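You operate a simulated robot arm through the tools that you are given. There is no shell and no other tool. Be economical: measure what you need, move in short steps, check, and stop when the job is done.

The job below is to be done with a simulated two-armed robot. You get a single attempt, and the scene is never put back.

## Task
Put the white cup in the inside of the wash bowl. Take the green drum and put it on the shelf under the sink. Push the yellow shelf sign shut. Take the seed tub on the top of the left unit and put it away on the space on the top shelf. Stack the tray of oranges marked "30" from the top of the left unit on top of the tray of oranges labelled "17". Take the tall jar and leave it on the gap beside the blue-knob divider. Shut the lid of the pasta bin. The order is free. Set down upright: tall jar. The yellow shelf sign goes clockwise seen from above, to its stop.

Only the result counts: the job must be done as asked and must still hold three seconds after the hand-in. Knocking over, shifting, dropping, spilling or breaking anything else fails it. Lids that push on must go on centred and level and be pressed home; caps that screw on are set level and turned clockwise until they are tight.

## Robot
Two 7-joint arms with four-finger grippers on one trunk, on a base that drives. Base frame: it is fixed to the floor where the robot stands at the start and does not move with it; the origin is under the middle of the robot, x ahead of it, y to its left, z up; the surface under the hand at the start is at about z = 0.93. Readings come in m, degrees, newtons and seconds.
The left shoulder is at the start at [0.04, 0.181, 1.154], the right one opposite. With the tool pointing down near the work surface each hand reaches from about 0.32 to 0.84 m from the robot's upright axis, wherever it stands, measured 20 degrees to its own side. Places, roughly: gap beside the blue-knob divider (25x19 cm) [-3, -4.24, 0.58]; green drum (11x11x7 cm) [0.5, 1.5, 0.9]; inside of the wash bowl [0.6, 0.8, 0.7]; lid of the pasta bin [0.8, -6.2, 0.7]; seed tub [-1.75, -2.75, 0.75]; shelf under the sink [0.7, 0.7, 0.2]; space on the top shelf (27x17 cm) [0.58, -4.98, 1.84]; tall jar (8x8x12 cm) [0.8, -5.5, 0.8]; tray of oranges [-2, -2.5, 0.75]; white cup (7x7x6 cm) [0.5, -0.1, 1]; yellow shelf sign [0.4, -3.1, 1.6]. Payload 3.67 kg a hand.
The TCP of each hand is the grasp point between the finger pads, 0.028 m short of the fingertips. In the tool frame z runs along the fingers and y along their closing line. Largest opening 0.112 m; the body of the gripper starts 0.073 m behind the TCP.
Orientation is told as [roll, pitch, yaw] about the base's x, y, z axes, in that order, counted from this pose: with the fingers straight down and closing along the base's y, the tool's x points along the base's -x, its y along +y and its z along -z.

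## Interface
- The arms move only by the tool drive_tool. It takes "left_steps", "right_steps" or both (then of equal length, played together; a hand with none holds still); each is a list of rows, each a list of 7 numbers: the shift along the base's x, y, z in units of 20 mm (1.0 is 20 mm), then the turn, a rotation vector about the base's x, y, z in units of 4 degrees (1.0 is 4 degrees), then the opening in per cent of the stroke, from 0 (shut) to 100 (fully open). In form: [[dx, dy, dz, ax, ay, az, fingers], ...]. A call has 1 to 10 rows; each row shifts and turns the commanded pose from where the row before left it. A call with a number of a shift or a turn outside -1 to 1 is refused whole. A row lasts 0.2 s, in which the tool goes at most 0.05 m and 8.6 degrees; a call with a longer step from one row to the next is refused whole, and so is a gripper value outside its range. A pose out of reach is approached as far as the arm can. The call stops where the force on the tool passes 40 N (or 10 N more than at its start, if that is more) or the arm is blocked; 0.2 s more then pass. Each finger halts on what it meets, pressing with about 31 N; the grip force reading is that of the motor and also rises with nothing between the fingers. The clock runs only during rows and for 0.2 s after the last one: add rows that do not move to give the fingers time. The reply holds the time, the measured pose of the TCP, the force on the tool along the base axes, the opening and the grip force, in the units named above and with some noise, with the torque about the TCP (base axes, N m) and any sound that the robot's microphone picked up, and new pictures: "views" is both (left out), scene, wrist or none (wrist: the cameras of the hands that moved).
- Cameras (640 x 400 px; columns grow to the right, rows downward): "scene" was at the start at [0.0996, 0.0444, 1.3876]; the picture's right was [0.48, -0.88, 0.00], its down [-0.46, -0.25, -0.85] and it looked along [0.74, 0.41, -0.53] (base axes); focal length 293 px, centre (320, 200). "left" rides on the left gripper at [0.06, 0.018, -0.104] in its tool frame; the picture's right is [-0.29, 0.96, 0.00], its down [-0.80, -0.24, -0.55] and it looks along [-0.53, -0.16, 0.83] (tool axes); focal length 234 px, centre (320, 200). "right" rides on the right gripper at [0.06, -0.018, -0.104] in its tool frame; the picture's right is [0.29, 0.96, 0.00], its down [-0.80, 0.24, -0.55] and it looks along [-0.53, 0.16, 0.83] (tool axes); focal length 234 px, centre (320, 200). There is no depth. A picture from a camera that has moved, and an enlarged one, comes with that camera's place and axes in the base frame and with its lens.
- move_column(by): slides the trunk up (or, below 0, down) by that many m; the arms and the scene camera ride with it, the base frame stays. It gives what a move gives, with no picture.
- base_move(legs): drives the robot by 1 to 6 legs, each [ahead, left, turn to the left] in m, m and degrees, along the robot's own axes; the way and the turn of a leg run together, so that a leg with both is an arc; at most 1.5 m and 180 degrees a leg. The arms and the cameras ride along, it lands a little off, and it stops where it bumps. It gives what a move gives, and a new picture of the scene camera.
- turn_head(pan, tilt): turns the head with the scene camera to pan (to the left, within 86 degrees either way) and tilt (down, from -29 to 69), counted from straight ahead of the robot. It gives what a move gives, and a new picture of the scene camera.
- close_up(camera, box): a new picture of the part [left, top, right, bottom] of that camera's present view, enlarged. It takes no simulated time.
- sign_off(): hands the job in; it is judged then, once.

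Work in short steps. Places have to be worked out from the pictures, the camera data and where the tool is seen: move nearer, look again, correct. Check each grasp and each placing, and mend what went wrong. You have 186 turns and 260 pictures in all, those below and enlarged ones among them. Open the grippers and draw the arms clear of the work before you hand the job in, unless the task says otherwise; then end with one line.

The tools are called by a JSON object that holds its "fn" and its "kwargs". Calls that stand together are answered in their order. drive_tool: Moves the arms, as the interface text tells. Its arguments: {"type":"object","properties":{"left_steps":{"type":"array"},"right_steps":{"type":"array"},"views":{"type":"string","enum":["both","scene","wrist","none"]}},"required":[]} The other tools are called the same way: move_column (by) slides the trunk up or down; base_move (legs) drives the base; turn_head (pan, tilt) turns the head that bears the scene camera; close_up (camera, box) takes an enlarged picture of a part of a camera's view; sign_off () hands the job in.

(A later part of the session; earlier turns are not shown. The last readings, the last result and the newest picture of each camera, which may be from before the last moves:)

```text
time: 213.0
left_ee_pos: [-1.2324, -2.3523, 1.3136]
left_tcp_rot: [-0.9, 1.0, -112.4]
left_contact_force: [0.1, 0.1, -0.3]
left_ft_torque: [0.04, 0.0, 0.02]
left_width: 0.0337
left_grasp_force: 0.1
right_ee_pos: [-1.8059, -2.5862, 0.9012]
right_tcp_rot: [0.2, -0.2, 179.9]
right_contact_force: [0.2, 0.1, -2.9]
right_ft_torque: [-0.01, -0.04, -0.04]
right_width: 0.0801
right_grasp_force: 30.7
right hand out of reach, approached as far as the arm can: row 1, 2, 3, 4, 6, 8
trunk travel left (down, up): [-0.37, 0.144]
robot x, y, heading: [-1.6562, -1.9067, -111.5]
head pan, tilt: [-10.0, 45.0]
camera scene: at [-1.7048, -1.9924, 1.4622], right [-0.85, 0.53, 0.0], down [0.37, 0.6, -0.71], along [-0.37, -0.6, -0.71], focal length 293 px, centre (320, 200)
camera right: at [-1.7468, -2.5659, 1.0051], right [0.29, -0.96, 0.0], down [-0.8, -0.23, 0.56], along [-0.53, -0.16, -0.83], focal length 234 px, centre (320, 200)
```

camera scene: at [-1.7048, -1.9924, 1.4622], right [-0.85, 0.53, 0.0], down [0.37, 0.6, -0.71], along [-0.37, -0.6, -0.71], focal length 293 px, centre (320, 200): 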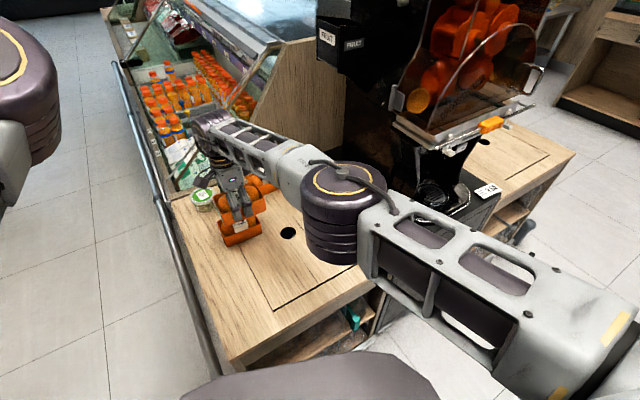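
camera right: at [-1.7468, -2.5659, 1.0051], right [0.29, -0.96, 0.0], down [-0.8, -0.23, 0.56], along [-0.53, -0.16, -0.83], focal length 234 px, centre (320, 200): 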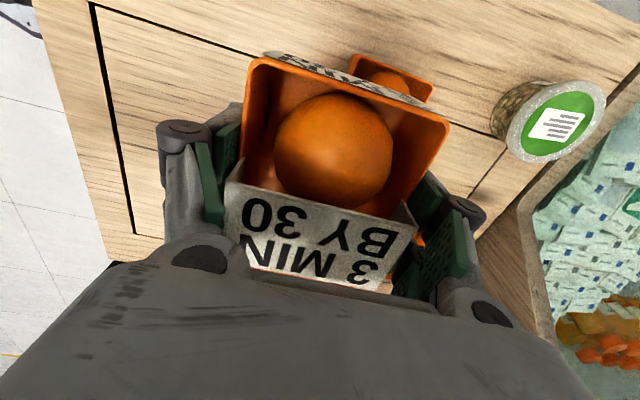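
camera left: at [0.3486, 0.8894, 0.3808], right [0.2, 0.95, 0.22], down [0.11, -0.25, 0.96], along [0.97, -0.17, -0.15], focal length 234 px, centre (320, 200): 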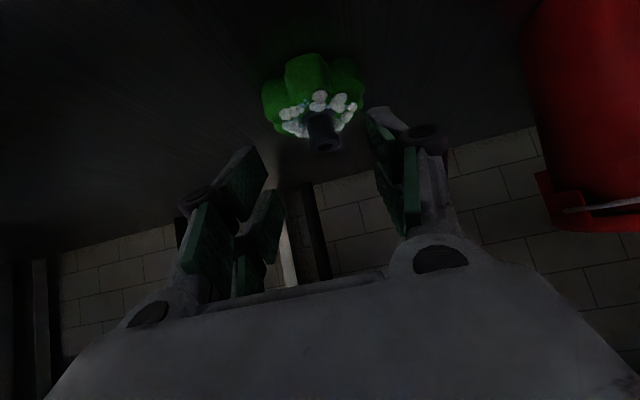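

This posture is at the arm's reach limit. A better stance is the aisle side of the unit, where the needed hand yaw is neutral. I'll lift the tray, unwind the wrist and drive round to the front.

{"fn": "drive_tool", "kwargs": {"right_steps": [[-0.3, 0.5, 1, 0, 0, 0.5, 55], [-0.3, 0.5, 1, 0, 0, 0.5, 55], [-0.3, 0.5, 1, 0, 0, 1, 55], [-0.3, 0.5, 1, 0, 0, 1, 55], [-0.3, 0.5, 1, 0, 0, 1, 55], [-0.3, 0.5, 1, 0, 0, 1, 55], [-0.3, 0.5, 1, 0, 0, 1, 55], [-0.3, 0.5, 1, 0, 0, 1, 55], [-0.3, 0.5, 1, 0, 0, 1, 55], [-0.3, 0.5, 1, 0, 0, 1, 55]], "views": "none"}}

{"fn": "drive_tool", "kwargs": {"right_steps": [[-0.3, 0, 0, 0, 0, 1, 55], [-0.3, 0, 0, 0, 0, 1, 55], [-0.3, 0, 0, 0, 0, 1, 55], [-0.3, 0, 0, 0, 0, 1, 55], [0, 0, 0, 0, 0, 1, 55], [0, 0, 0, 0, 0, 1, 55], [0, 0, 0, 0, 0, 1, 55], [0, 0, 0, 0, 0, 1, 55]], "views": "none"}}

{"fn": "base_move", "kwargs": {"legs": [[-0.15, 0.0, 0], [0, 0, 21], [0, 0.65, 0], [0, 0, -90]]}}

```text
time: 215.2
left_ee_pos: [-1.2327, -2.3518, 1.3141]
left_tcp_rot: [-0.9, 1.0, -112.3]
left_contact_force: [-0.6, -0.6, 0.0]
left_ft_torque: [-0.01, 0.01, -0.02]
left_width: 0.0334
left_grasp_force: 0.0
right_ee_pos: [-1.8675, -2.4873, 1.1005]
right_tcp_rot: [0.3, -0.2, -144.0]
right_contact_force: [-0.2, -0.2, -2.2]
right_ft_torque: [-0.02, -0.03, 0.05]
right_width: 0.08
right_grasp_force: 31.1
trunk travel left (down, up): [-0.37, 0.144]
robot x, y, heading: [-1.6557, -1.9052, -111.6]
head pan, tilt: [-10.0, 45.0]
```

```text
time: 217.0
left_ee_pos: [-1.2334, -2.3526, 1.3141]
left_tcp_rot: [-0.9, 0.9, -112.3]
left_contact_force: [0.2, 0.3, 0.1]
left_ft_torque: [0.0, -0.02, 0.0]
left_width: 0.0336
left_grasp_force: 0.1
right_ee_pos: [-1.8907, -2.4892, 1.0999]
right_tcp_rot: [0.4, -0.2, -112.0]
right_contact_force: [0.3, -0.5, -2.7]
right_ft_torque: [0.01, -0.02, -0.04]
right_width: 0.0799
right_grasp_force: 31.0
trunk travel left (down, up): [-0.37, 0.144]
robot x, y, heading: [-1.6595, -1.9062, -111.8]
head pan, tilt: [-10.0, 45.0]
```

```text
time: 227.2
left_ee_pos: [-1.2216, -2.324, 1.3137]
left_tcp_rot: [-0.9, 0.9, 177.5]
left_contact_force: [0.0, 0.1, 1.0]
left_ft_torque: [0.02, -0.01, -0.01]
left_width: 0.0336
left_grasp_force: 0.1
right_ee_pos: [-1.5734, -1.7512, 1.1]
right_tcp_rot: [0.2, -0.2, 177.7]
right_contact_force: [0.0, 0.1, -2.7]
right_ft_torque: [0.0, -0.03, -0.01]
right_width: 0.0798
right_grasp_force: 30.8
trunk travel left (down, up): [-0.37, 0.144]
robot x, y, heading: [-0.9397, -1.7754, 177.9]
head pan, tilt: [-10.0, 45.0]
camera scene: at [-1.0439, -1.7557, 1.4622], right [0.21, 0.98, 0.0], down [0.69, -0.15, -0.71], along [-0.69, 0.15, -0.71], focal length 293 px, centre (320, 200)
```

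scene: 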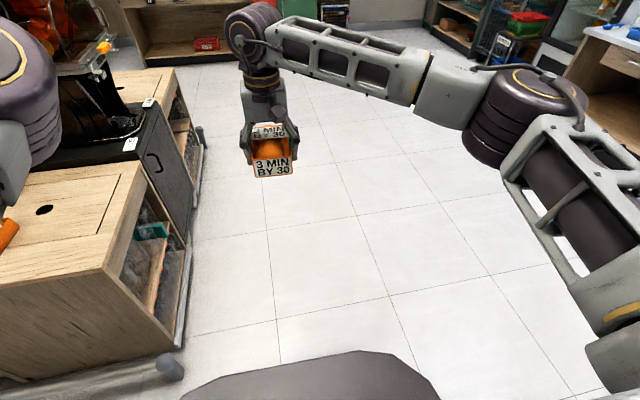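

Now I'll slide left along the aisle until the "17" tray is in front of the right hand, then approach.

{"fn": "base_move", "kwargs": {"legs": [[0, 0.93, 2], [0.17, 0, 0]]}}

```text
time: 233.3
left_ee_pos: [-1.3753, -3.2814, 1.3149]
left_tcp_rot: [-0.9, 1.0, -179.9]
left_contact_force: [0.1, -0.3, -0.4]
left_ft_torque: [0.0, 0.0, 0.01]
left_width: 0.0338
left_grasp_force: 0.1
right_ee_pos: [-1.7528, -2.7263, 1.1014]
right_tcp_rot: [0.3, -0.2, -179.7]
right_contact_force: [0.2, -0.1, -1.4]
right_ft_torque: [-0.01, -0.01, -0.02]
right_width: 0.08
right_grasp_force: 31.1
trunk travel left (down, up): [-0.37, 0.144]
robot x, y, heading: [-1.1255, -2.7205, -179.4]
head pan, tilt: [-10.0, 45.0]
camera scene: at [-1.2237, -2.7058, 1.4624], right [0.16, 0.99, 0.0], down [0.7, -0.11, -0.71], along [-0.7, 0.11, -0.71], focal length 293 px, centre (320, 200)
```

scene: 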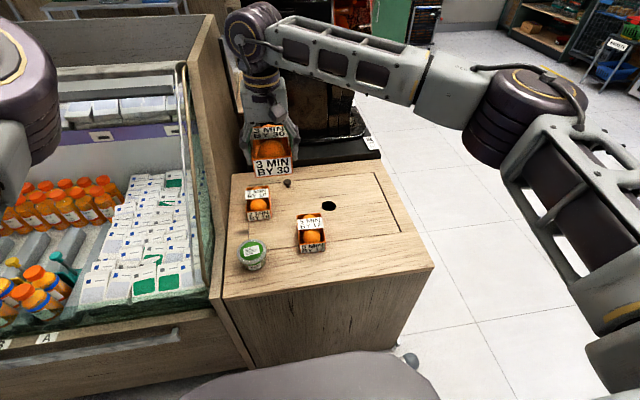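

Good stance. I'll move over the "17" tray and lower to z about 0.88, then check the alignment.

{"fn": "drive_tool", "kwargs": {"right_steps": [[-0.5, 1, -1, 0, 0, 0, 55], [-0.5, 1, -1, 0, 0, 0, 55], [-0.5, 1, -1, 0, 0, 0, 55], [-0.5, 1, -1, 0, 0, 0, 55], [0, 0.32, -1, 0, 0, 0, 55], [0, 0, -1, 0, 0, 0, 55], [0, 0, -1, 0, 0, 0, 55], [0, 0, -1, 0, 0, 0, 55], [0, 0, -1, 0, 0, 0, 55], [0, 0, -1, 0, 0, 0, 55]], "views": "wrist"}}

{"fn": "close_up", "kwargs": {"camera": "scene", "box": [230, 150, 400, 280]}}

```text
time: 235.5
left_ee_pos: [-1.3768, -3.2817, 1.3148]
left_tcp_rot: [-0.9, 0.9, -179.9]
left_contact_force: [0.3, 0.0, 0.8]
left_ft_torque: [0.0, 0.03, -0.01]
left_width: 0.0337
left_grasp_force: 0.1
right_ee_pos: [-1.7938, -2.637, 0.8992]
right_tcp_rot: [0.2, -0.3, -179.7]
right_contact_force: [0.4, -0.1, -2.1]
right_ft_torque: [-0.02, -0.04, 0.0]
right_width: 0.0794
right_grasp_force: 30.5
trunk travel left (down, up): [-0.37, 0.144]
robot x, y, heading: [-1.1301, -2.719, -179.4]
head pan, tilt: [-10.0, 45.0]
camera right: at [-1.7345, -2.6181, 1.0035], right [0.29, -0.96, 0.0], down [-0.79, -0.24, 0.56], along [-0.53, -0.17, -0.83], focal length 234 px, centre (320, 200)
```

right: 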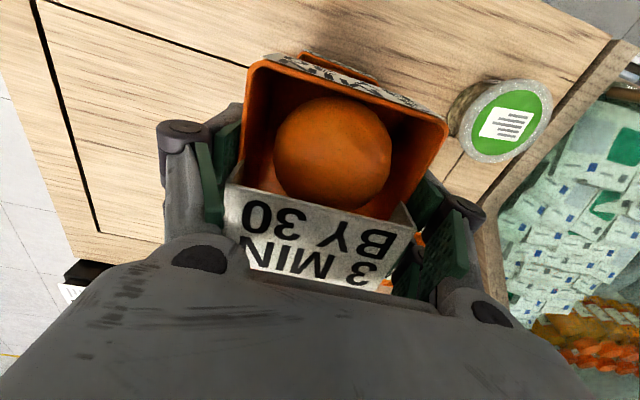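

```text
3.08 times, centred on (315, 215) of scene
camera zoom: at [-1.2259, -2.7057, 1.4622], right [0.16, 0.99, 0.0], down [0.7, -0.11, -0.71], along [-0.7, 0.11, -0.71], focal length 902 px, centre (335, 154)
```

zoom: 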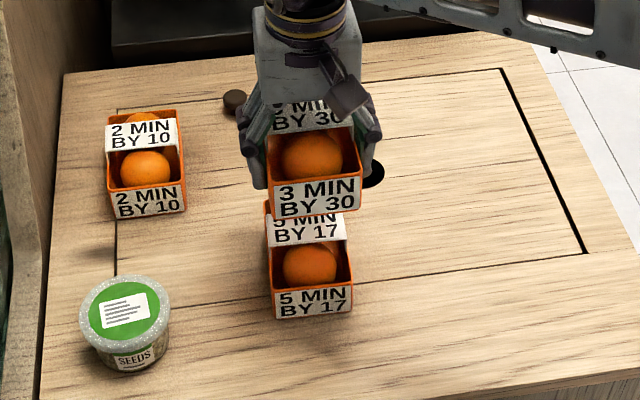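

They're aligned to within about 4 mm in y. I'll shift -4 mm and lower gently to contact.

{"fn": "drive_tool", "kwargs": {"right_steps": [[0.05, -0.2, -0.7, 0, 0, 0, 55], [0, 0, -0.7, 0, 0, 0, 55], [0, 0, -0.7, 0, 0, 0, 55], [0, 0, -0.4, 0, 0, 0, 55], [0, 0, -0.3, 0, 0, 0, 55], [0, 0, -0.3, 0, 0, 0, 55], [0, 0, -0.3, 0, 0, 0, 55], [0, 0, -0.3, 0, 0, 0, 55]], "views": "wrist"}}

{"fn": "close_up", "kwargs": {"camera": "scene", "box": [230, 150, 400, 280]}}

```text
time: 237.3
left_ee_pos: [-1.3769, -3.2809, 1.3142]
left_tcp_rot: [-0.9, 0.8, -179.9]
left_contact_force: [-0.3, 0.7, -0.2]
left_ft_torque: [0.01, -0.03, -0.04]
left_width: 0.0335
left_grasp_force: 0.0
right_ee_pos: [-1.7942, -2.6426, 0.8262]
right_tcp_rot: [0.3, -0.2, -179.6]
right_contact_force: [-0.5, 0.0, -3.1]
right_ft_torque: [-0.03, -0.05, -0.01]
right_width: 0.0798
right_grasp_force: 31.2
trunk travel left (down, up): [-0.37, 0.144]
robot x, y, heading: [-1.1255, -2.7196, -179.6]
head pan, tilt: [-10.0, 45.0]
camera right: at [-1.7348, -2.6231, 0.929], right [0.29, -0.96, 0.0], down [-0.79, -0.24, 0.56], along [-0.53, -0.17, -0.83], focal length 234 px, centre (320, 200)
```

right: 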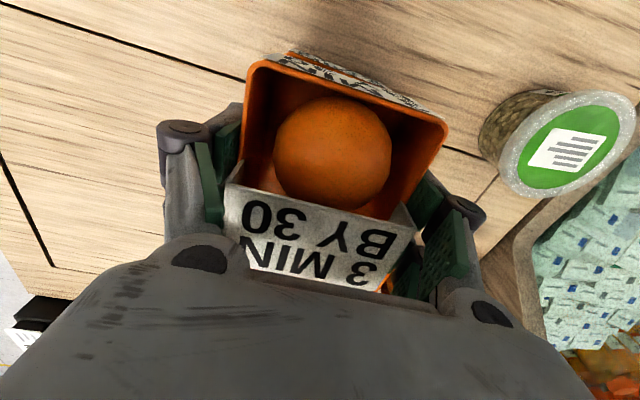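

```text
3.08 times, centred on (315, 215) of scene
camera zoom: at [-1.2257, -2.706, 1.4622], right [0.16, 0.99, 0.0], down [0.7, -0.11, -0.71], along [-0.7, 0.11, -0.71], focal length 902 px, centre (335, 154)
```

zoom: 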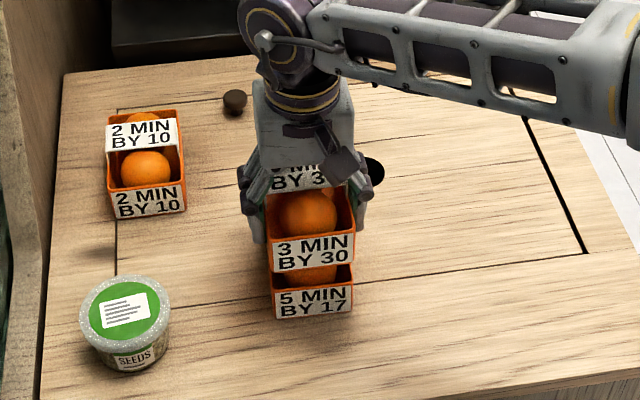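

Still no contact; the alignment looks good. Continuing down in small steps.

{"fn": "drive_tool", "kwargs": {"right_steps": [[0, 0, -0.3, 0, 0, 0, 55], [0, 0, -0.3, 0, 0, 0, 55], [0, 0, -0.3, 0, 0, 0, 55], [0, 0, -0.3, 0, 0, 0, 55], [0, 0, 0, 0, 0, 0, 55]], "views": "none"}}

```text
time: 238.5
left_ee_pos: [-1.3773, -3.2811, 1.3152]
left_tcp_rot: [-0.9, 0.9, -179.9]
left_contact_force: [-1.4, 0.3, 0.3]
left_ft_torque: [0.01, -0.02, 0.06]
left_width: 0.0336
left_grasp_force: 0.0
right_ee_pos: [-1.7956, -2.6435, 0.8104]
right_tcp_rot: [0.5, -0.7, -179.6]
right_contact_force: [7.4, 0.9, 22.8]
right_ft_torque: [0.88, -1.05, -0.22]
right_width: 0.0803
right_grasp_force: 31.1
trunk travel left (down, up): [-0.37, 0.144]
robot x, y, heading: [-1.1226, -2.7216, -179.3]
head pan, tilt: [-10.0, 45.0]
stopped in row 5 (right hand): the force on the tool passed its limit at 42 N (the readings are from after the stop); the commanded pose is now the measured one
```

It made contact at z 0.810, resting on the lower tray's band. I'll relieve the pressure slightly and open the fingers slowly.

{"fn": "drive_tool", "kwargs": {"right_steps": [[0, 0, 0.1, 0, 0, 0, 55], [0, 0, 0, 0, 0, 0, 74], [0, 0, 0, 0, 0, 0, 80], [0, 0, 0, 0, 0, 0, 90], [0, 0, 0, 0, 0, 0, 100], [0, 0, 0, 0, 0, 0, 100]], "views": "wrist"}}

{"fn": "close_up", "kwargs": {"camera": "scene", "box": [230, 150, 400, 280]}}

```text
time: 239.9
left_ee_pos: [-1.3764, -3.2808, 1.3138]
left_tcp_rot: [-0.9, 0.9, -179.9]
left_contact_force: [-0.6, -0.5, -0.3]
left_ft_torque: [0.03, 0.02, 0.02]
left_width: 0.0336
left_grasp_force: 0.1
right_ee_pos: [-1.7948, -2.6423, 0.8075]
right_tcp_rot: [0.4, -0.6, -179.6]
right_contact_force: [0.3, -1.0, -0.6]
right_ft_torque: [0.02, 0.0, 0.0]
right_width: 0.112
right_grasp_force: 0.0
trunk travel left (down, up): [-0.37, 0.144]
robot x, y, heading: [-1.1263, -2.7228, -179.2]
head pan, tilt: [-10.0, 45.0]
camera right: at [-1.7362, -2.6231, 0.9109], right [0.29, -0.96, 0.01], down [-0.79, -0.24, 0.56], along [-0.54, -0.17, -0.83], focal length 234 px, centre (320, 200)
```

right: 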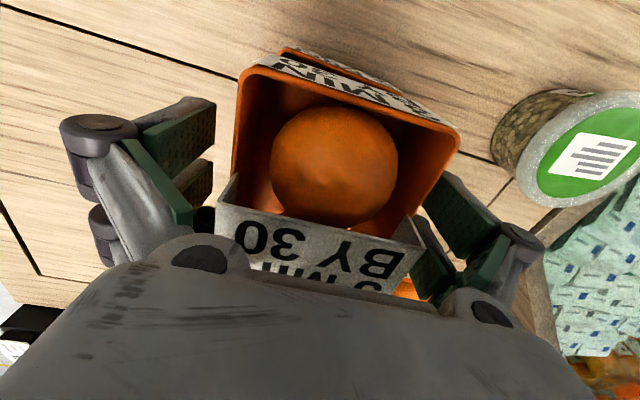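

```text
3.08 times, centred on (315, 215) of scene
camera zoom: at [-1.2253, -2.706, 1.4622], right [0.16, 0.99, 0.0], down [0.7, -0.11, -0.71], along [-0.7, 0.11, -0.71], focal length 902 px, centre (335, 154)
```

zoom: 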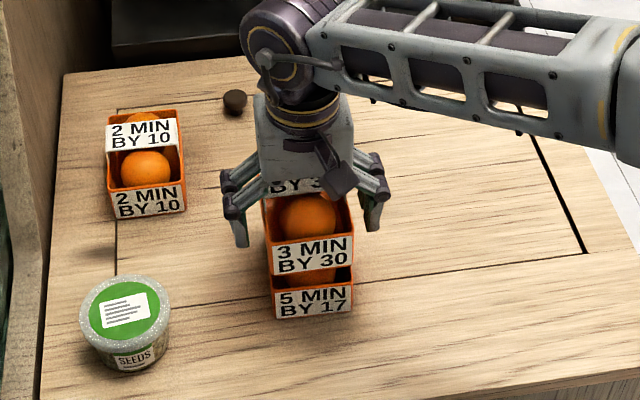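

The tray has been released onto the lower one. I'll raise the hand straight up and look.

{"fn": "drive_tool", "kwargs": {"right_steps": [[0, 0, 0.5, 0, 0, 0, 100], [0, 0, 1, 0, 0, 0, 100], [0, 0, 1, 0, 0, 0, 100], [0, 0, 1, 0, 0, 0, 100], [0, 0, 1, 0, 0, 0, 100], [0, 0, 1, 0, 0, 0, 100], [0, 0, 1, 0, 0, 0, 100], [0, 0, 1, 0, 0, 0, 100], [0, 0, 1, 0, 0, 0, 100], [0, 0, 1, 0, 0, 0, 100]], "views": "wrist"}}

{"fn": "close_up", "kwargs": {"camera": "scene", "box": [230, 150, 400, 280]}}

```text
time: 242.1
left_ee_pos: [-1.3763, -3.2815, 1.3142]
left_tcp_rot: [-0.9, 1.0, -179.9]
left_contact_force: [0.5, -0.6, -0.2]
left_ft_torque: [-0.02, 0.03, 0.02]
left_width: 0.0335
left_grasp_force: 0.1
right_ee_pos: [-1.7951, -2.6431, 0.9985]
right_tcp_rot: [0.6, -0.6, -179.6]
right_contact_force: [-0.5, 0.0, 0.5]
right_ft_torque: [0.02, 0.04, 0.0]
right_width: 0.1118
right_grasp_force: 0.0
trunk travel left (down, up): [-0.37, 0.144]
robot x, y, heading: [-1.1231, -2.7179, -179.1]
head pan, tilt: [-10.0, 45.0]
camera right: at [-1.7353, -2.623, 1.1014], right [0.29, -0.96, 0.01], down [-0.79, -0.24, 0.56], along [-0.54, -0.17, -0.83], focal length 234 px, centre (320, 200)
```

right: 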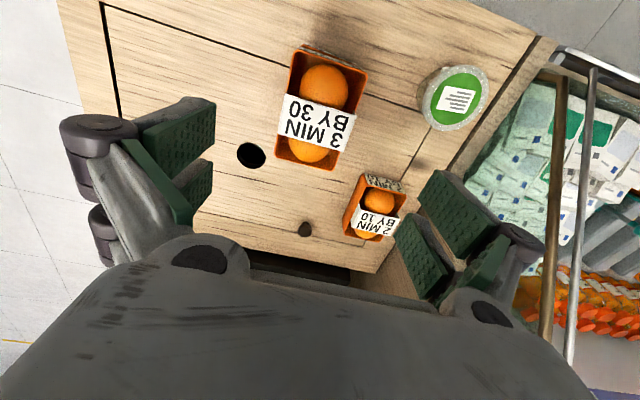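

```text
3.08 times, centred on (315, 215) of scene
camera zoom: at [-1.2249, -2.7062, 1.4623], right [0.16, 0.99, 0.0], down [0.7, -0.11, -0.71], along [-0.7, 0.11, -0.71], focal length 902 px, centre (335, 154)
```

zoom: 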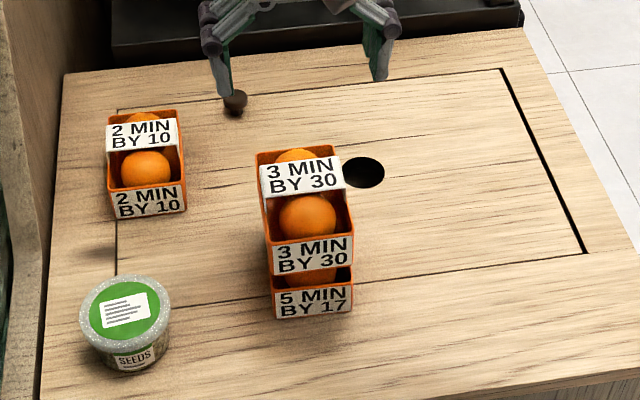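

The stack is level and aligned. The SEEDS tub's lid is at about (-1.745, -2.818, 0.762), 8.5 cm across and close to the side panel. I'll grip it nearly horizontally from the front-right so it can go onto the high shelf, so I'm lifting the hand and turning the base about 29° left.

{"fn": "drive_tool", "kwargs": {"right_steps": [[0.8, 0.2, 1, 0, 0, 0, 100], [0.8, 0.2, 1, 0, 0, 0, 100], [0.8, 0.2, 1, 0, 0, 0, 100], [0.8, 0.2, 1, 0, 0, 0, 100], [0.8, 0.2, 1, 0, 0, 0, 100], [0.8, 0.2, 0, 0, 0, 0, 100], [0.8, 0.2, 0, 0, 0, 0, 100]], "views": "none"}}

{"fn": "base_move", "kwargs": {"legs": [[0, -0.07, 29]]}}

{"fn": "turn_head", "kwargs": {"pan": 0, "tilt": 45}}

```text
time: 243.7
left_ee_pos: [-1.3757, -3.2809, 1.3143]
left_tcp_rot: [-0.7, 0.8, -179.7]
left_contact_force: [-0.1, -0.1, 0.7]
left_ft_torque: [-0.01, 0.03, 0.02]
left_width: 0.0336
left_grasp_force: 0.1
right_ee_pos: [-1.6831, -2.6141, 1.0985]
right_tcp_rot: [0.4, -0.6, -179.6]
right_contact_force: [-0.3, -0.2, 0.1]
right_ft_torque: [-0.03, -0.02, -0.01]
right_width: 0.1121
right_grasp_force: 0.1
trunk travel left (down, up): [-0.37, 0.144]
robot x, y, heading: [-1.1261, -2.7176, -179.3]
head pan, tilt: [-10.0, 45.0]
```

```text
time: 245.7
left_ee_pos: [-1.0893, -3.2673, 1.3147]
left_tcp_rot: [-0.9, 0.9, -150.8]
left_contact_force: [-0.3, -0.1, -0.3]
left_ft_torque: [-0.02, 0.03, 0.0]
left_width: 0.0333
left_grasp_force: 0.1
right_ee_pos: [-1.6823, -2.8334, 1.0993]
right_tcp_rot: [0.5, -0.6, -150.6]
right_contact_force: [-0.5, 0.1, 0.2]
right_ft_torque: [-0.01, 0.0, -0.01]
right_width: 0.1124
right_grasp_force: 0.0
trunk travel left (down, up): [-0.37, 0.144]
robot x, y, heading: [-1.143, -2.6556, -150.2]
head pan, tilt: [-10.0, 45.0]
camera scene: at [-1.2369, -2.6905, 1.4622], right [-0.34, 0.94, 0.0], down [0.67, 0.24, -0.71], along [-0.67, -0.24, -0.71], focal length 293 px, centre (320, 200)
```

scene: 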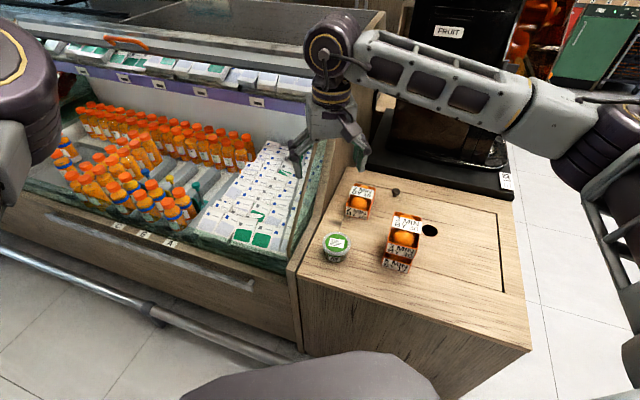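

```text
time: 246.4
left_ee_pos: [-1.0905, -3.2662, 1.315]
left_tcp_rot: [-0.9, 0.9, -150.8]
left_contact_force: [-0.7, 0.0, 0.1]
left_ft_torque: [-0.03, -0.02, 0.02]
left_width: 0.0338
left_grasp_force: 0.0
right_ee_pos: [-1.6819, -2.8331, 1.0987]
right_tcp_rot: [0.4, -0.6, -150.6]
right_contact_force: [0.1, -0.2, -0.1]
right_ft_torque: [-0.01, 0.0, 0.0]
right_width: 0.1121
right_grasp_force: 0.0
trunk travel left (down, up): [-0.37, 0.144]
robot x, y, heading: [-1.1422, -2.6503, -150.4]
head pan, tilt: [0.0, 45.0]
camera scene: at [-1.2309, -2.7032, 1.4622], right [-0.5, 0.87, 0.0], down [0.61, 0.35, -0.71], along [-0.61, -0.35, -0.71], focal length 293 px, centre (320, 200)
```

scene: 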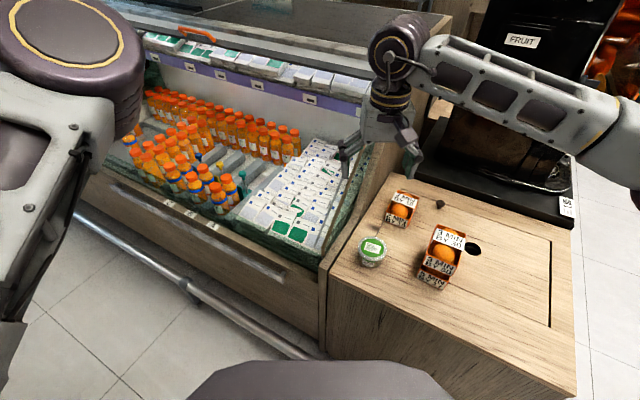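

I'll tilt the right hand about 66° toward horizontal along the robot's facing direction, while moving to a pre-grasp point in front of the tub.

{"fn": "drive_tool", "kwargs": {"right_steps": [[0.25, 0.4, -0.3, -0.494, 0.869, 0, 90], [0.25, 0.4, -0.3, -0.494, 0.869, 0, 90], [0.25, 0.4, -0.3, -0.494, 0.869, 0, 90], [0.25, 0.4, -0.3, -0.494, 0.869, 0, 90], [0.25, 0.4, -0.3, -0.494, 0.869, 0, 90], [0.25, 0.4, -0.3, -0.494, 0.869, 0, 90], [0.25, 0.4, -0.3, -0.494, 0.869, 0, 90], [0.25, 0.4, -0.3, -0.494, 0.869, 0, 90], [0.25, 0.4, -0.3, -0.494, 0.869, 0, 90], [0.25, 0.4, -0.3, -0.494, 0.869, 0, 90]], "views": "none"}}

{"fn": "drive_tool", "kwargs": {"right_steps": [[0, 0, -1, -0.494, 0.869, 0, 90], [0, 0, -1, -0.494, 0.869, 0, 90], [0, 0, -1, -0.494, 0.869, 0, 90], [0, 0, -1, -0.494, 0.869, 0, 90], [0, 0, -1, -0.494, 0.869, 0, 90], [0, 0, -1, -0.494, 0.869, 0, 90], [0, 0, -1, -0.2, 0.35, 0, 90], [0, 0, -1, 0, 0, 0, 90]]}}

```text
time: 248.6
left_ee_pos: [-1.09, -3.2655, 1.3132]
left_tcp_rot: [-0.8, 0.9, -150.8]
left_contact_force: [0.6, 0.9, -0.1]
left_ft_torque: [-0.03, 0.0, 0.01]
left_width: 0.0335
left_grasp_force: 0.1
right_ee_pos: [-1.6322, -2.7533, 1.0382]
right_tcp_rot: [0.6, -40.8, -150.6]
right_contact_force: [-0.8, 0.6, -0.2]
right_ft_torque: [-0.04, 0.01, 0.0]
right_width: 0.1008
right_grasp_force: 0.2
trunk travel left (down, up): [-0.37, 0.144]
robot x, y, heading: [-1.1447, -2.6542, -150.1]
head pan, tilt: [0.0, 45.0]
```

```text
time: 250.4
left_ee_pos: [-1.0893, -3.2707, 1.3125]
left_tcp_rot: [-1.0, 0.9, -150.7]
left_contact_force: [0.4, -1.4, -1.3]
left_ft_torque: [0.08, 0.04, 0.03]
left_width: 0.0336
left_grasp_force: 0.1
right_ee_pos: [-1.6011, -2.8074, 0.9323]
right_tcp_rot: [1.7, -61.0, -150.7]
right_contact_force: [0.2, -0.9, -0.2]
right_ft_torque: [0.03, 0.0, -0.06]
right_width: 0.1007
right_grasp_force: 0.1
right hand out of reach, approached as far as the arm can: row 3, 4, 5, 6, 7, 8
trunk travel left (down, up): [-0.37, 0.144]
robot x, y, heading: [-1.1458, -2.6533, -150.3]
head pan, tilt: [0.0, 45.0]
camera scene: at [-1.2296, -2.7069, 1.4621], right [-0.5, 0.87, 0.0], down [0.61, 0.35, -0.71], along [-0.61, -0.35, -0.71], focal length 293 px, centre (320, 200)
camera right: at [-1.5082, -2.7309, 0.9294], right [0.61, -0.75, -0.24], down [0.2, -0.14, 0.97], along [-0.77, -0.64, 0.06], focal length 234 px, centre (320, 200)
```

scene: 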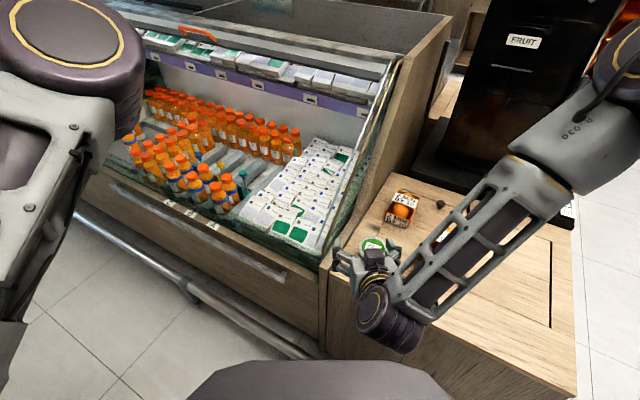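
right: 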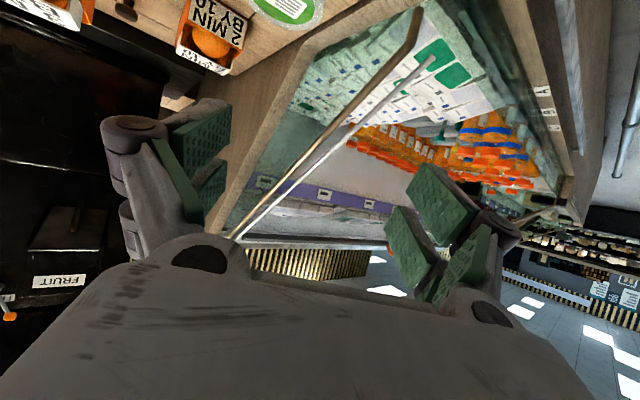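

The arm is too folded at this distance. I'll back the base up 0.2 m and lower the trunk, so the hand can point forward with the arm extended.

{"fn": "base_move", "kwargs": {"legs": [[-0.22, 0, 0]]}}

{"fn": "move_column", "kwargs": {"by": -0.12}}

{"fn": "drive_tool", "kwargs": {"right_steps": [[-0.5, 0.4, 0, -0.494, 0.869, 0, 90], [-0.5, 0.4, 0, -0.494, 0.869, 0, 90], [-0.5, 0.4, 0, 0, 0, 0, 90], [0, 0, 0, 0, 0, 0, 90]]}}

```text
time: 252.1
left_ee_pos: [-0.9024, -3.1591, 1.3148]
left_tcp_rot: [-0.9, 0.9, -150.7]
left_contact_force: [-0.8, -0.1, -0.1]
left_ft_torque: [0.02, -0.01, 0.01]
left_width: 0.0337
left_grasp_force: 0.1
right_ee_pos: [-1.4132, -2.6996, 0.9313]
right_tcp_rot: [2.1, -60.9, -151.0]
right_contact_force: [1.0, 1.0, -0.1]
right_ft_torque: [-0.04, 0.05, -0.02]
right_width: 0.1004
right_grasp_force: 0.0
trunk travel left (down, up): [-0.37, 0.144]
robot x, y, heading: [-0.9552, -2.5449, -149.9]
head pan, tilt: [0.0, 45.0]
camera scene: at [-1.0429, -2.596, 1.4622], right [-0.5, 0.87, 0.0], down [0.61, 0.35, -0.71], along [-0.61, -0.35, -0.71], focal length 293 px, centre (320, 200)
```

scene: 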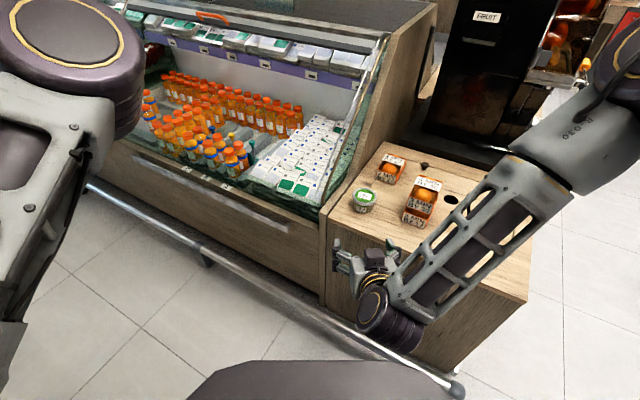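

```text
time: 253.6
left_ee_pos: [-0.9011, -3.1589, 1.1946]
left_tcp_rot: [-0.9, 0.8, -150.7]
left_contact_force: [0.1, 0.4, -0.2]
left_ft_torque: [0.01, 0.01, -0.03]
left_width: 0.0337
left_grasp_force: 0.0
right_ee_pos: [-1.4136, -2.699, 0.8138]
right_tcp_rot: [2.1, -61.0, -151.0]
right_contact_force: [0.1, 0.4, 0.6]
right_ft_torque: [-0.01, 0.02, -0.03]
right_width: 0.1008
right_grasp_force: 0.0
trunk travel left (down, up): [-0.25, 0.264]
robot x, y, heading: [-0.9549, -2.5479, -150.2]
head pan, tilt: [0.0, 45.0]
```

```text
time: 254.6
left_ee_pos: [-0.9012, -3.1594, 1.1943]
left_tcp_rot: [-0.9, 0.9, -150.7]
left_contact_force: [0.5, 0.2, 0.5]
left_ft_torque: [0.04, 0.01, -0.03]
left_width: 0.0337
left_grasp_force: 0.2
right_ee_pos: [-1.4155, -2.7165, 0.8381]
right_tcp_rot: [2.1, -68.9, -151.3]
right_contact_force: [-0.4, -1.0, 0.2]
right_ft_torque: [-0.01, 0.03, -0.02]
right_width: 0.1009
right_grasp_force: 0.1
right hand out of reach, approached as far as the arm can: row 1, 2, 3
trunk travel left (down, up): [-0.25, 0.264]
robot x, y, heading: [-0.953, -2.5447, -150.3]
head pan, tilt: [0.0, 45.0]
camera scene: at [-1.0424, -2.596, 1.3433], right [-0.5, 0.87, 0.0], down [0.61, 0.35, -0.71], along [-0.61, -0.35, -0.71], focal length 293 px, centre (320, 200)
camera right: at [-1.3232, -2.6399, 0.8202], right [0.58, -0.77, -0.26], down [0.31, -0.08, 0.95], along [-0.75, -0.63, 0.2], focal length 234 px, centre (320, 200)
```

scene: 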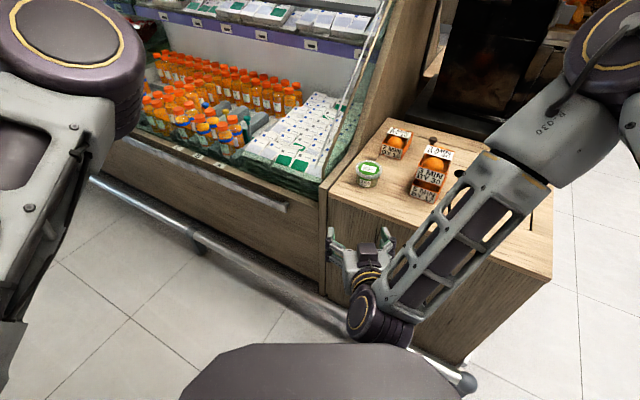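
right: 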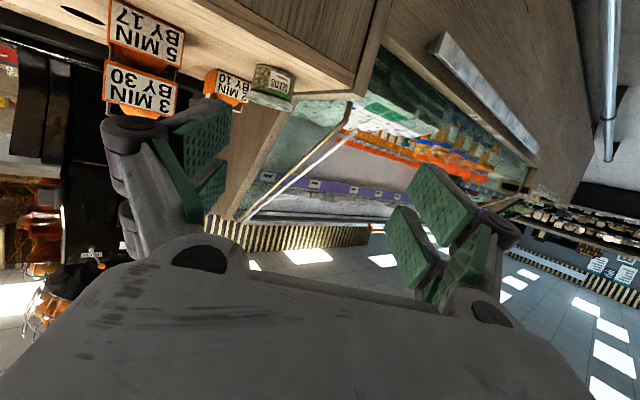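

The tilt is now 69°. I'll extend toward the tub's pre-grasp point.

{"fn": "drive_tool", "kwargs": {"right_steps": [[-1, -0.15, 0, 0, 0, 0, 90], [-1, -0.15, 0, 0, 0, 0, 90], [-1, -0.15, 0, 0, 0, 0, 90], [-1, -0.15, 0, 0, 0, 0, 90], [-1, -0.15, 0, 0, 0, 0, 90], [-1, -0.15, 0, 0, 0, 0, 90], [-1, -0.15, -0.5, 0, 0, 0, 90], [-1, -0.15, -0.5, 0, 0, 0, 90], [-1, -0.2, -0.5, 0, 0, 0, 90], [-0.8, -0.2, -0.5, 0, 0, 0, 90]]}}

```text
time: 256.8
left_ee_pos: [-0.9017, -3.1601, 1.1953]
left_tcp_rot: [-1.0, 0.8, -150.7]
left_contact_force: [-0.6, -0.1, 0.1]
left_ft_torque: [0.03, 0.01, -0.01]
left_width: 0.0335
left_grasp_force: 0.1
right_ee_pos: [-1.5728, -2.8102, 0.8427]
right_tcp_rot: [1.8, -68.6, -151.2]
right_contact_force: [0.3, -0.7, -0.6]
right_ft_torque: [0.02, -0.03, -0.03]
right_width: 0.1004
right_grasp_force: 0.1
right hand out of reach, approached as far as the arm can: row 1, 2, 3, 4, 5, 6, 7, 8, 9, 10
trunk travel left (down, up): [-0.25, 0.264]
robot x, y, heading: [-0.9548, -2.5449, -150.0]
head pan, tilt: [0.0, 45.0]
camera scene: at [-1.0429, -2.596, 1.3432], right [-0.5, 0.87, 0.0], down [0.61, 0.35, -0.71], along [-0.61, -0.35, -0.71], focal length 293 px, centre (320, 200)
camera right: at [-1.4808, -2.7335, 0.8242], right [0.58, -0.77, -0.26], down [0.31, -0.08, 0.95], along [-0.75, -0.63, 0.19], focal length 234 px, centre (320, 200)
```

scene: 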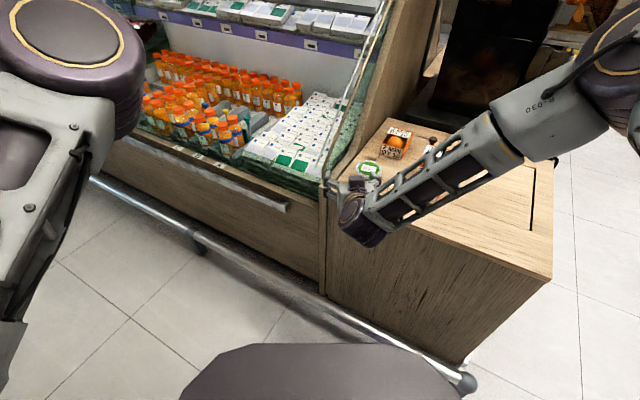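
right: 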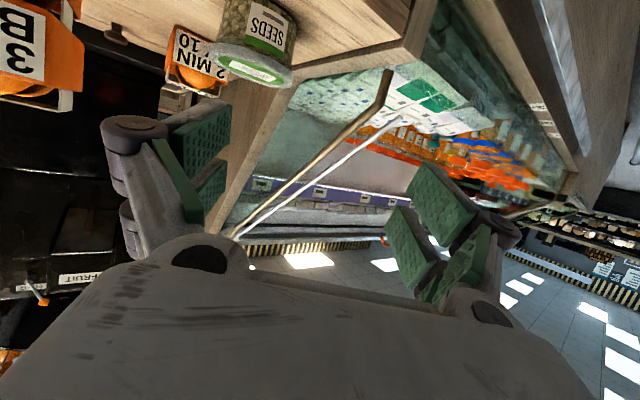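

The wrist needs the target further to the robot's right. I'll shift the base left 0.2 m and back 5 cm, then reach again.

{"fn": "base_move", "kwargs": {"legs": [[-0.08, 0, 0], [0, 0.22, 0]]}}

{"fn": "drive_tool", "kwargs": {"right_steps": [[-0.3, 1, 0, 0, 0, 0, 90], [-0.3, 1, 0, 0, 0, 0, 90], [-0.3, 1, 0, 0, 0, 0, 90], [-0.3, 1, 0, 0, 0, 0, 90], [-0.3, 1, 0, 0, 0, 0, 90], [-0.3, 1, 0, 0, 0, 0, 90], [-0.3, 0.8, 0, 0, 0, 0, 90], [-0.3, 0.6, 0, 0, 0, 0, 90], [0, 0, 0, 0, 0, 0, 90]]}}

```text
time: 259.2
left_ee_pos: [-0.7211, -3.3062, 1.1955]
left_tcp_rot: [-0.9, 1.0, -150.7]
left_contact_force: [0.0, 0.3, -0.6]
left_ft_torque: [0.01, 0.02, -0.04]
left_width: 0.0335
left_grasp_force: 0.0
right_ee_pos: [-1.394, -2.9581, 0.8426]
right_tcp_rot: [1.8, -68.6, -151.2]
right_contact_force: [0.3, -0.8, -0.9]
right_ft_torque: [0.02, 0.0, 0.01]
right_width: 0.1008
right_grasp_force: 0.0
trunk travel left (down, up): [-0.25, 0.264]
robot x, y, heading: [-0.7767, -2.6905, -150.3]
head pan, tilt: [0.0, 45.0]
camera scene: at [-0.8633, -2.7442, 1.3433], right [-0.5, 0.87, 0.0], down [0.61, 0.35, -0.71], along [-0.61, -0.35, -0.71], focal length 293 px, centre (320, 200)
```

scene: 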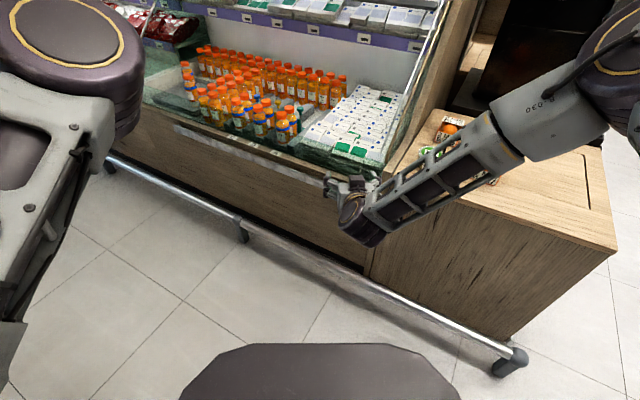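

```text
time: 261.2
left_ee_pos: [-0.7204, -3.3063, 1.1962]
left_tcp_rot: [-0.9, 0.9, -150.8]
left_contact_force: [-0.1, 0.8, 0.6]
left_ft_torque: [-0.04, 0.02, -0.02]
left_width: 0.0339
left_grasp_force: 0.0
right_ee_pos: [-1.4068, -2.9005, 0.9148]
right_tcp_rot: [1.3, -68.2, -151.1]
right_contact_force: [0.1, 0.2, -0.4]
right_ft_torque: [0.01, -0.01, -0.02]
right_width: 0.1009
right_grasp_force: 0.1
right hand out of reach, approached as far as the arm can: row 1, 2, 3, 4, 5, 6, 7, 8
trunk travel left (down, up): [-0.25, 0.264]
robot x, y, heading: [-0.7722, -2.6919, -150.1]
head pan, tilt: [0.0, 45.0]
camera scene: at [-0.8635, -2.7439, 1.3432], right [-0.5, 0.87, 0.0], down [0.61, 0.35, -0.71], along [-0.61, -0.35, -0.71], focal length 293 px, centre (320, 200)
camera right: at [-1.3142, -2.8255, 0.8966], right [0.58, -0.78, -0.26], down [0.31, -0.09, 0.95], along [-0.76, -0.62, 0.19], focal length 234 px, centre (320, 200)
```

scene: 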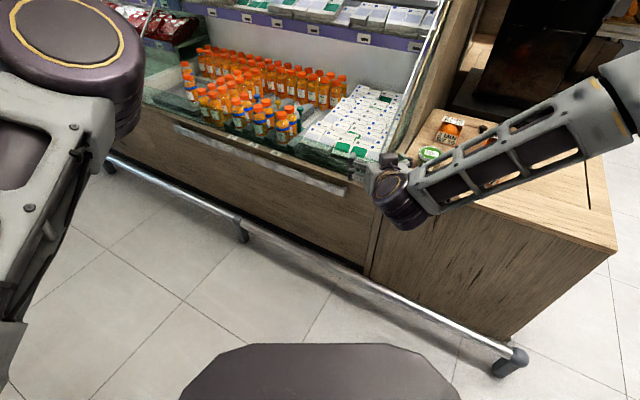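
right: 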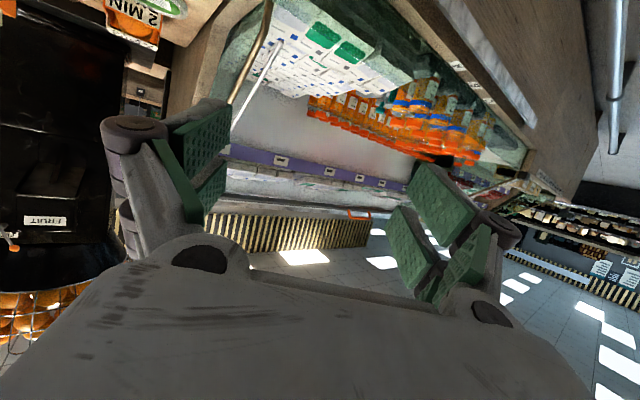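

The shoulder is too high above the target for this pose. I'll lower the trunk so the hand is near shoulder height, as it was for the sign, and raise the hand correspondingly.

{"fn": "move_column", "kwargs": {"by": -0.2}}

{"fn": "drive_tool", "kwargs": {"right_steps": [[0, 0, 1, 0, 0, 0, 90], [0, 0.3, 1, 0, 0, 0, 90], [0, 0.5, 1, 0, 0, 0, 90], [0, 0.5, 0.5, 0, 0, 0, 90], [0, 1, 0, 0, 0, 0, 90], [0, 1, 0, 0, 0, 0, 90], [0, 1, 0, 0, 0, 0, 90], [0, 1, 0, 0, 0, 0, 90], [0, 0.6, 0, 0, 0, 0, 90]]}}

```text
time: 263.4
left_ee_pos: [-0.7206, -3.3061, 0.995]
left_tcp_rot: [-1.0, 1.0, -150.7]
left_contact_force: [-0.8, -0.2, -0.4]
left_ft_torque: [0.01, 0.02, -0.02]
left_width: 0.0337
left_grasp_force: 0.0
right_ee_pos: [-1.4066, -2.9004, 0.7141]
right_tcp_rot: [1.4, -68.3, -151.1]
right_contact_force: [-0.3, -0.3, -0.4]
right_ft_torque: [-0.04, 0.0, 0.01]
right_width: 0.1011
right_grasp_force: 0.0
trunk travel left (down, up): [-0.05, 0.464]
robot x, y, heading: [-0.778, -2.691, -150.0]
head pan, tilt: [0.0, 45.0]
```

```text
time: 265.4
left_ee_pos: [-0.7222, -3.3071, 0.9944]
left_tcp_rot: [-1.0, 0.9, -150.6]
left_contact_force: [0.0, -0.4, 0.4]
left_ft_torque: [0.02, -0.02, -0.04]
left_width: 0.0337
left_grasp_force: 0.1
right_ee_pos: [-1.4069, -2.7874, 0.794]
right_tcp_rot: [1.2, -67.9, -151.0]
right_contact_force: [0.8, -0.2, 1.1]
right_ft_torque: [0.04, -0.02, -0.04]
right_width: 0.1008
right_grasp_force: 0.1
right hand out of reach, approached as far as the arm can: row 8, 9
trunk travel left (down, up): [-0.05, 0.464]
robot x, y, heading: [-0.7755, -2.695, -150.0]
head pan, tilt: [0.0, 45.0]
camera scene: at [-0.8631, -2.7437, 1.1421], right [-0.5, 0.87, 0.0], down [0.61, 0.35, -0.71], along [-0.61, -0.35, -0.71], focal length 293 px, centre (320, 200)
camera right: at [-1.3138, -2.7119, 0.7762], right [0.58, -0.78, -0.26], down [0.3, -0.09, 0.95], along [-0.76, -0.62, 0.18], focal length 234 px, centre (320, 200)
```

scene: 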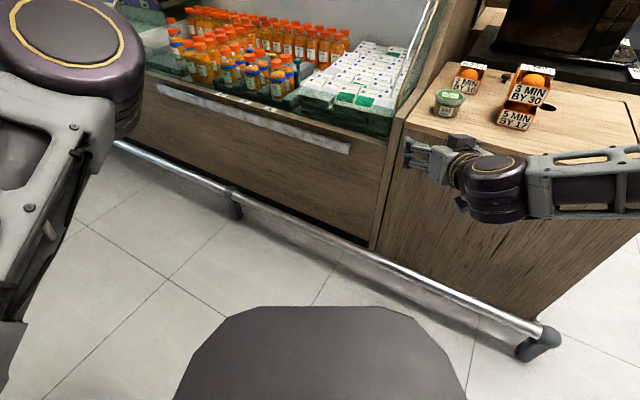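
right: 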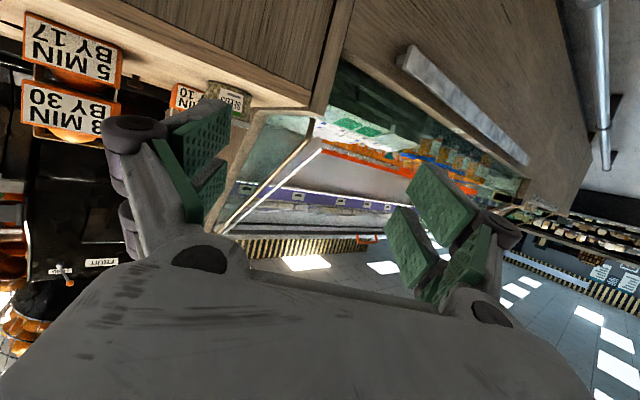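

The hand is moving freely again, just in front of the tub. I'll extend toward it.

{"fn": "drive_tool", "kwargs": {"right_steps": [[-0.9, -0.2, 0, 0, 0, 0, 90], [-0.9, -0.2, 0, 0, 0, 0, 90], [-0.9, -0.2, 0, 0, 0, 0, 90], [-0.9, -0.1, 0, 0, 0, 0, 90], [-0.9, 0, 0, 0, 0, 0, 90], [-0.9, 0, 0, 0, 0, 0, 90], [-0.9, 0.2, 0, 0, 0, 0, 90], [-0.9, 0.3, 0, 0, 0, 0, 90], [-0.9, 0.3, 0, 0, 0, 0, 90]]}}

```text
time: 267.4
left_ee_pos: [-0.7212, -3.3054, 0.9951]
left_tcp_rot: [-0.9, 0.9, -150.7]
left_contact_force: [0.5, -0.7, -0.3]
left_ft_torque: [-0.01, -0.03, 0.0]
left_width: 0.0339
left_grasp_force: 0.0
right_ee_pos: [-1.5682, -2.7839, 0.7926]
right_tcp_rot: [1.4, -68.2, -151.1]
right_contact_force: [-0.2, -1.0, -1.1]
right_ft_torque: [0.02, -0.02, -0.04]
right_width: 0.1007
right_grasp_force: 0.2
trunk travel left (down, up): [-0.05, 0.464]
robot x, y, heading: [-0.7793, -2.6943, -150.1]
head pan, tilt: [0.0, 45.0]
camera scene: at [-0.8637, -2.7434, 1.142], right [-0.5, 0.87, 0.0], down [0.61, 0.35, -0.71], along [-0.61, -0.35, -0.71], focal length 293 px, centre (320, 200)
camera right: at [-1.4764, -2.708, 0.7746], right [0.57, -0.78, -0.26], down [0.3, -0.09, 0.95], along [-0.76, -0.62, 0.18], focal length 234 px, centre (320, 200)
```

scene: 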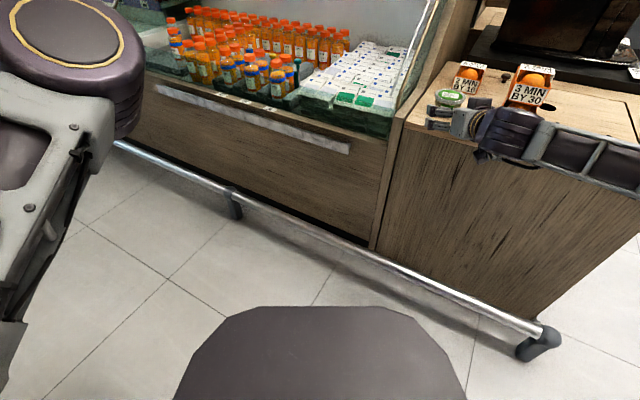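
right: 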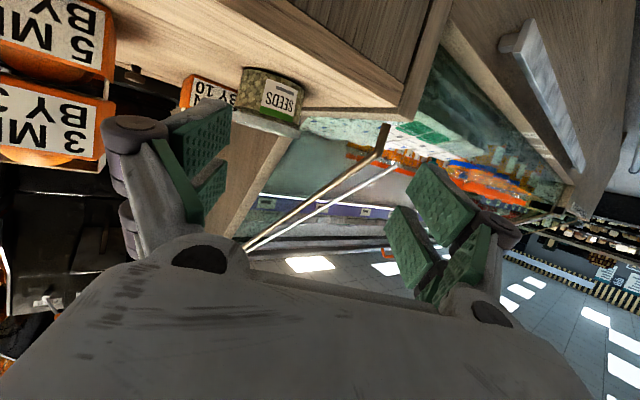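

The hand is in reach. I'll yaw it 12° toward -x, so the approach line runs through the tub without crowding the side panel.

{"fn": "drive_tool", "kwargs": {"right_steps": [[-0.5, 0.3, 0, 0, 0, -1, 90], [-0.5, 0.3, 0, 0, 0, -1, 90], [-0.5, 0.1, 0, 0, 0, -1, 90], [0, 0, 0, 0, 0, 0, 90]]}}

{"fn": "close_up", "kwargs": {"camera": "scene", "box": [390, 50, 560, 170]}}

```text
time: 268.4
left_ee_pos: [-0.7215, -3.3068, 0.9951]
left_tcp_rot: [-0.9, 0.9, -150.7]
left_contact_force: [0.6, 0.2, -0.5]
left_ft_torque: [0.0, -0.01, -0.01]
left_width: 0.0335
left_grasp_force: 0.0
right_ee_pos: [-1.5982, -2.7704, 0.7936]
right_tcp_rot: [1.5, -68.3, -163.3]
right_contact_force: [0.6, 0.0, 1.1]
right_ft_torque: [-0.01, 0.02, -0.02]
right_width: 0.101
right_grasp_force: 0.1
trunk travel left (down, up): [-0.05, 0.464]
robot x, y, heading: [-0.7749, -2.6988, -150.1]
head pan, tilt: [0.0, 45.0]
camera scene: at [-0.8634, -2.7434, 1.1421], right [-0.5, 0.87, 0.0], down [0.61, 0.35, -0.71], along [-0.61, -0.35, -0.71], focal length 293 px, centre (320, 200)
camera right: at [-1.4925, -2.7155, 0.7755], right [0.4, -0.88, -0.26], down [0.28, -0.15, 0.95], along [-0.87, -0.45, 0.19], focal length 234 px, centre (320, 200)
```

scene: 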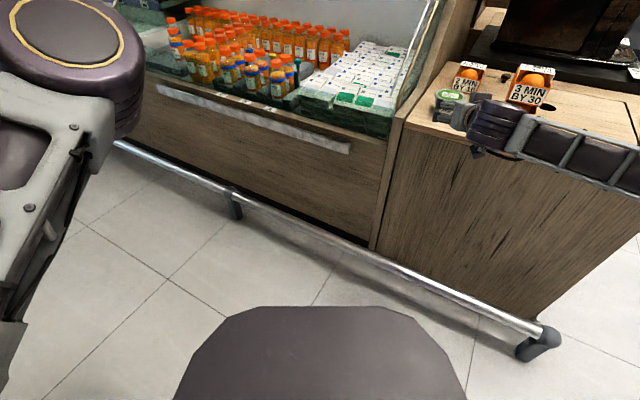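
right: 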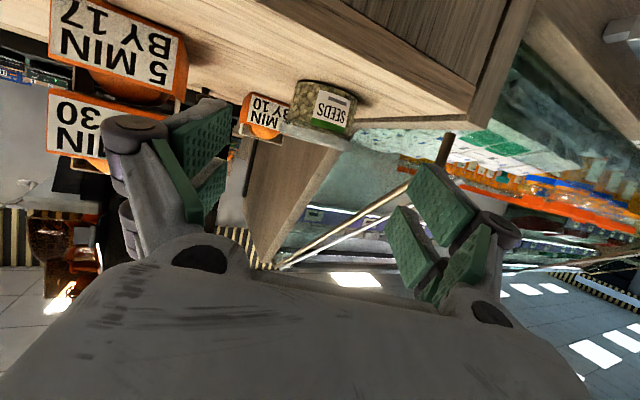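

```text
3.33 times, centred on (475, 110) of scene
camera zoom: at [-0.8634, -2.7434, 1.1421], right [-0.5, 0.87, 0.0], down [0.61, 0.35, -0.71], along [-0.61, -0.35, -0.71], focal length 977 px, centre (-197, 500)
```

zoom: 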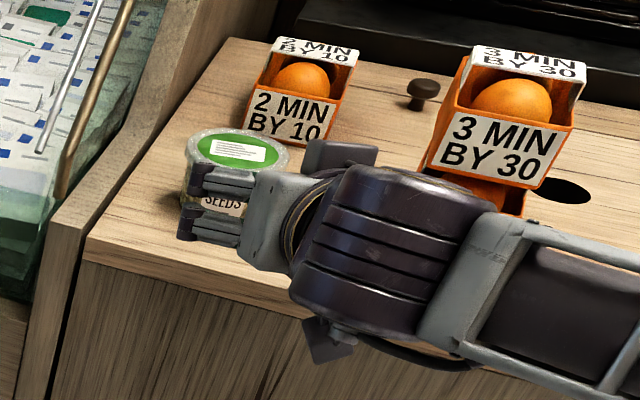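

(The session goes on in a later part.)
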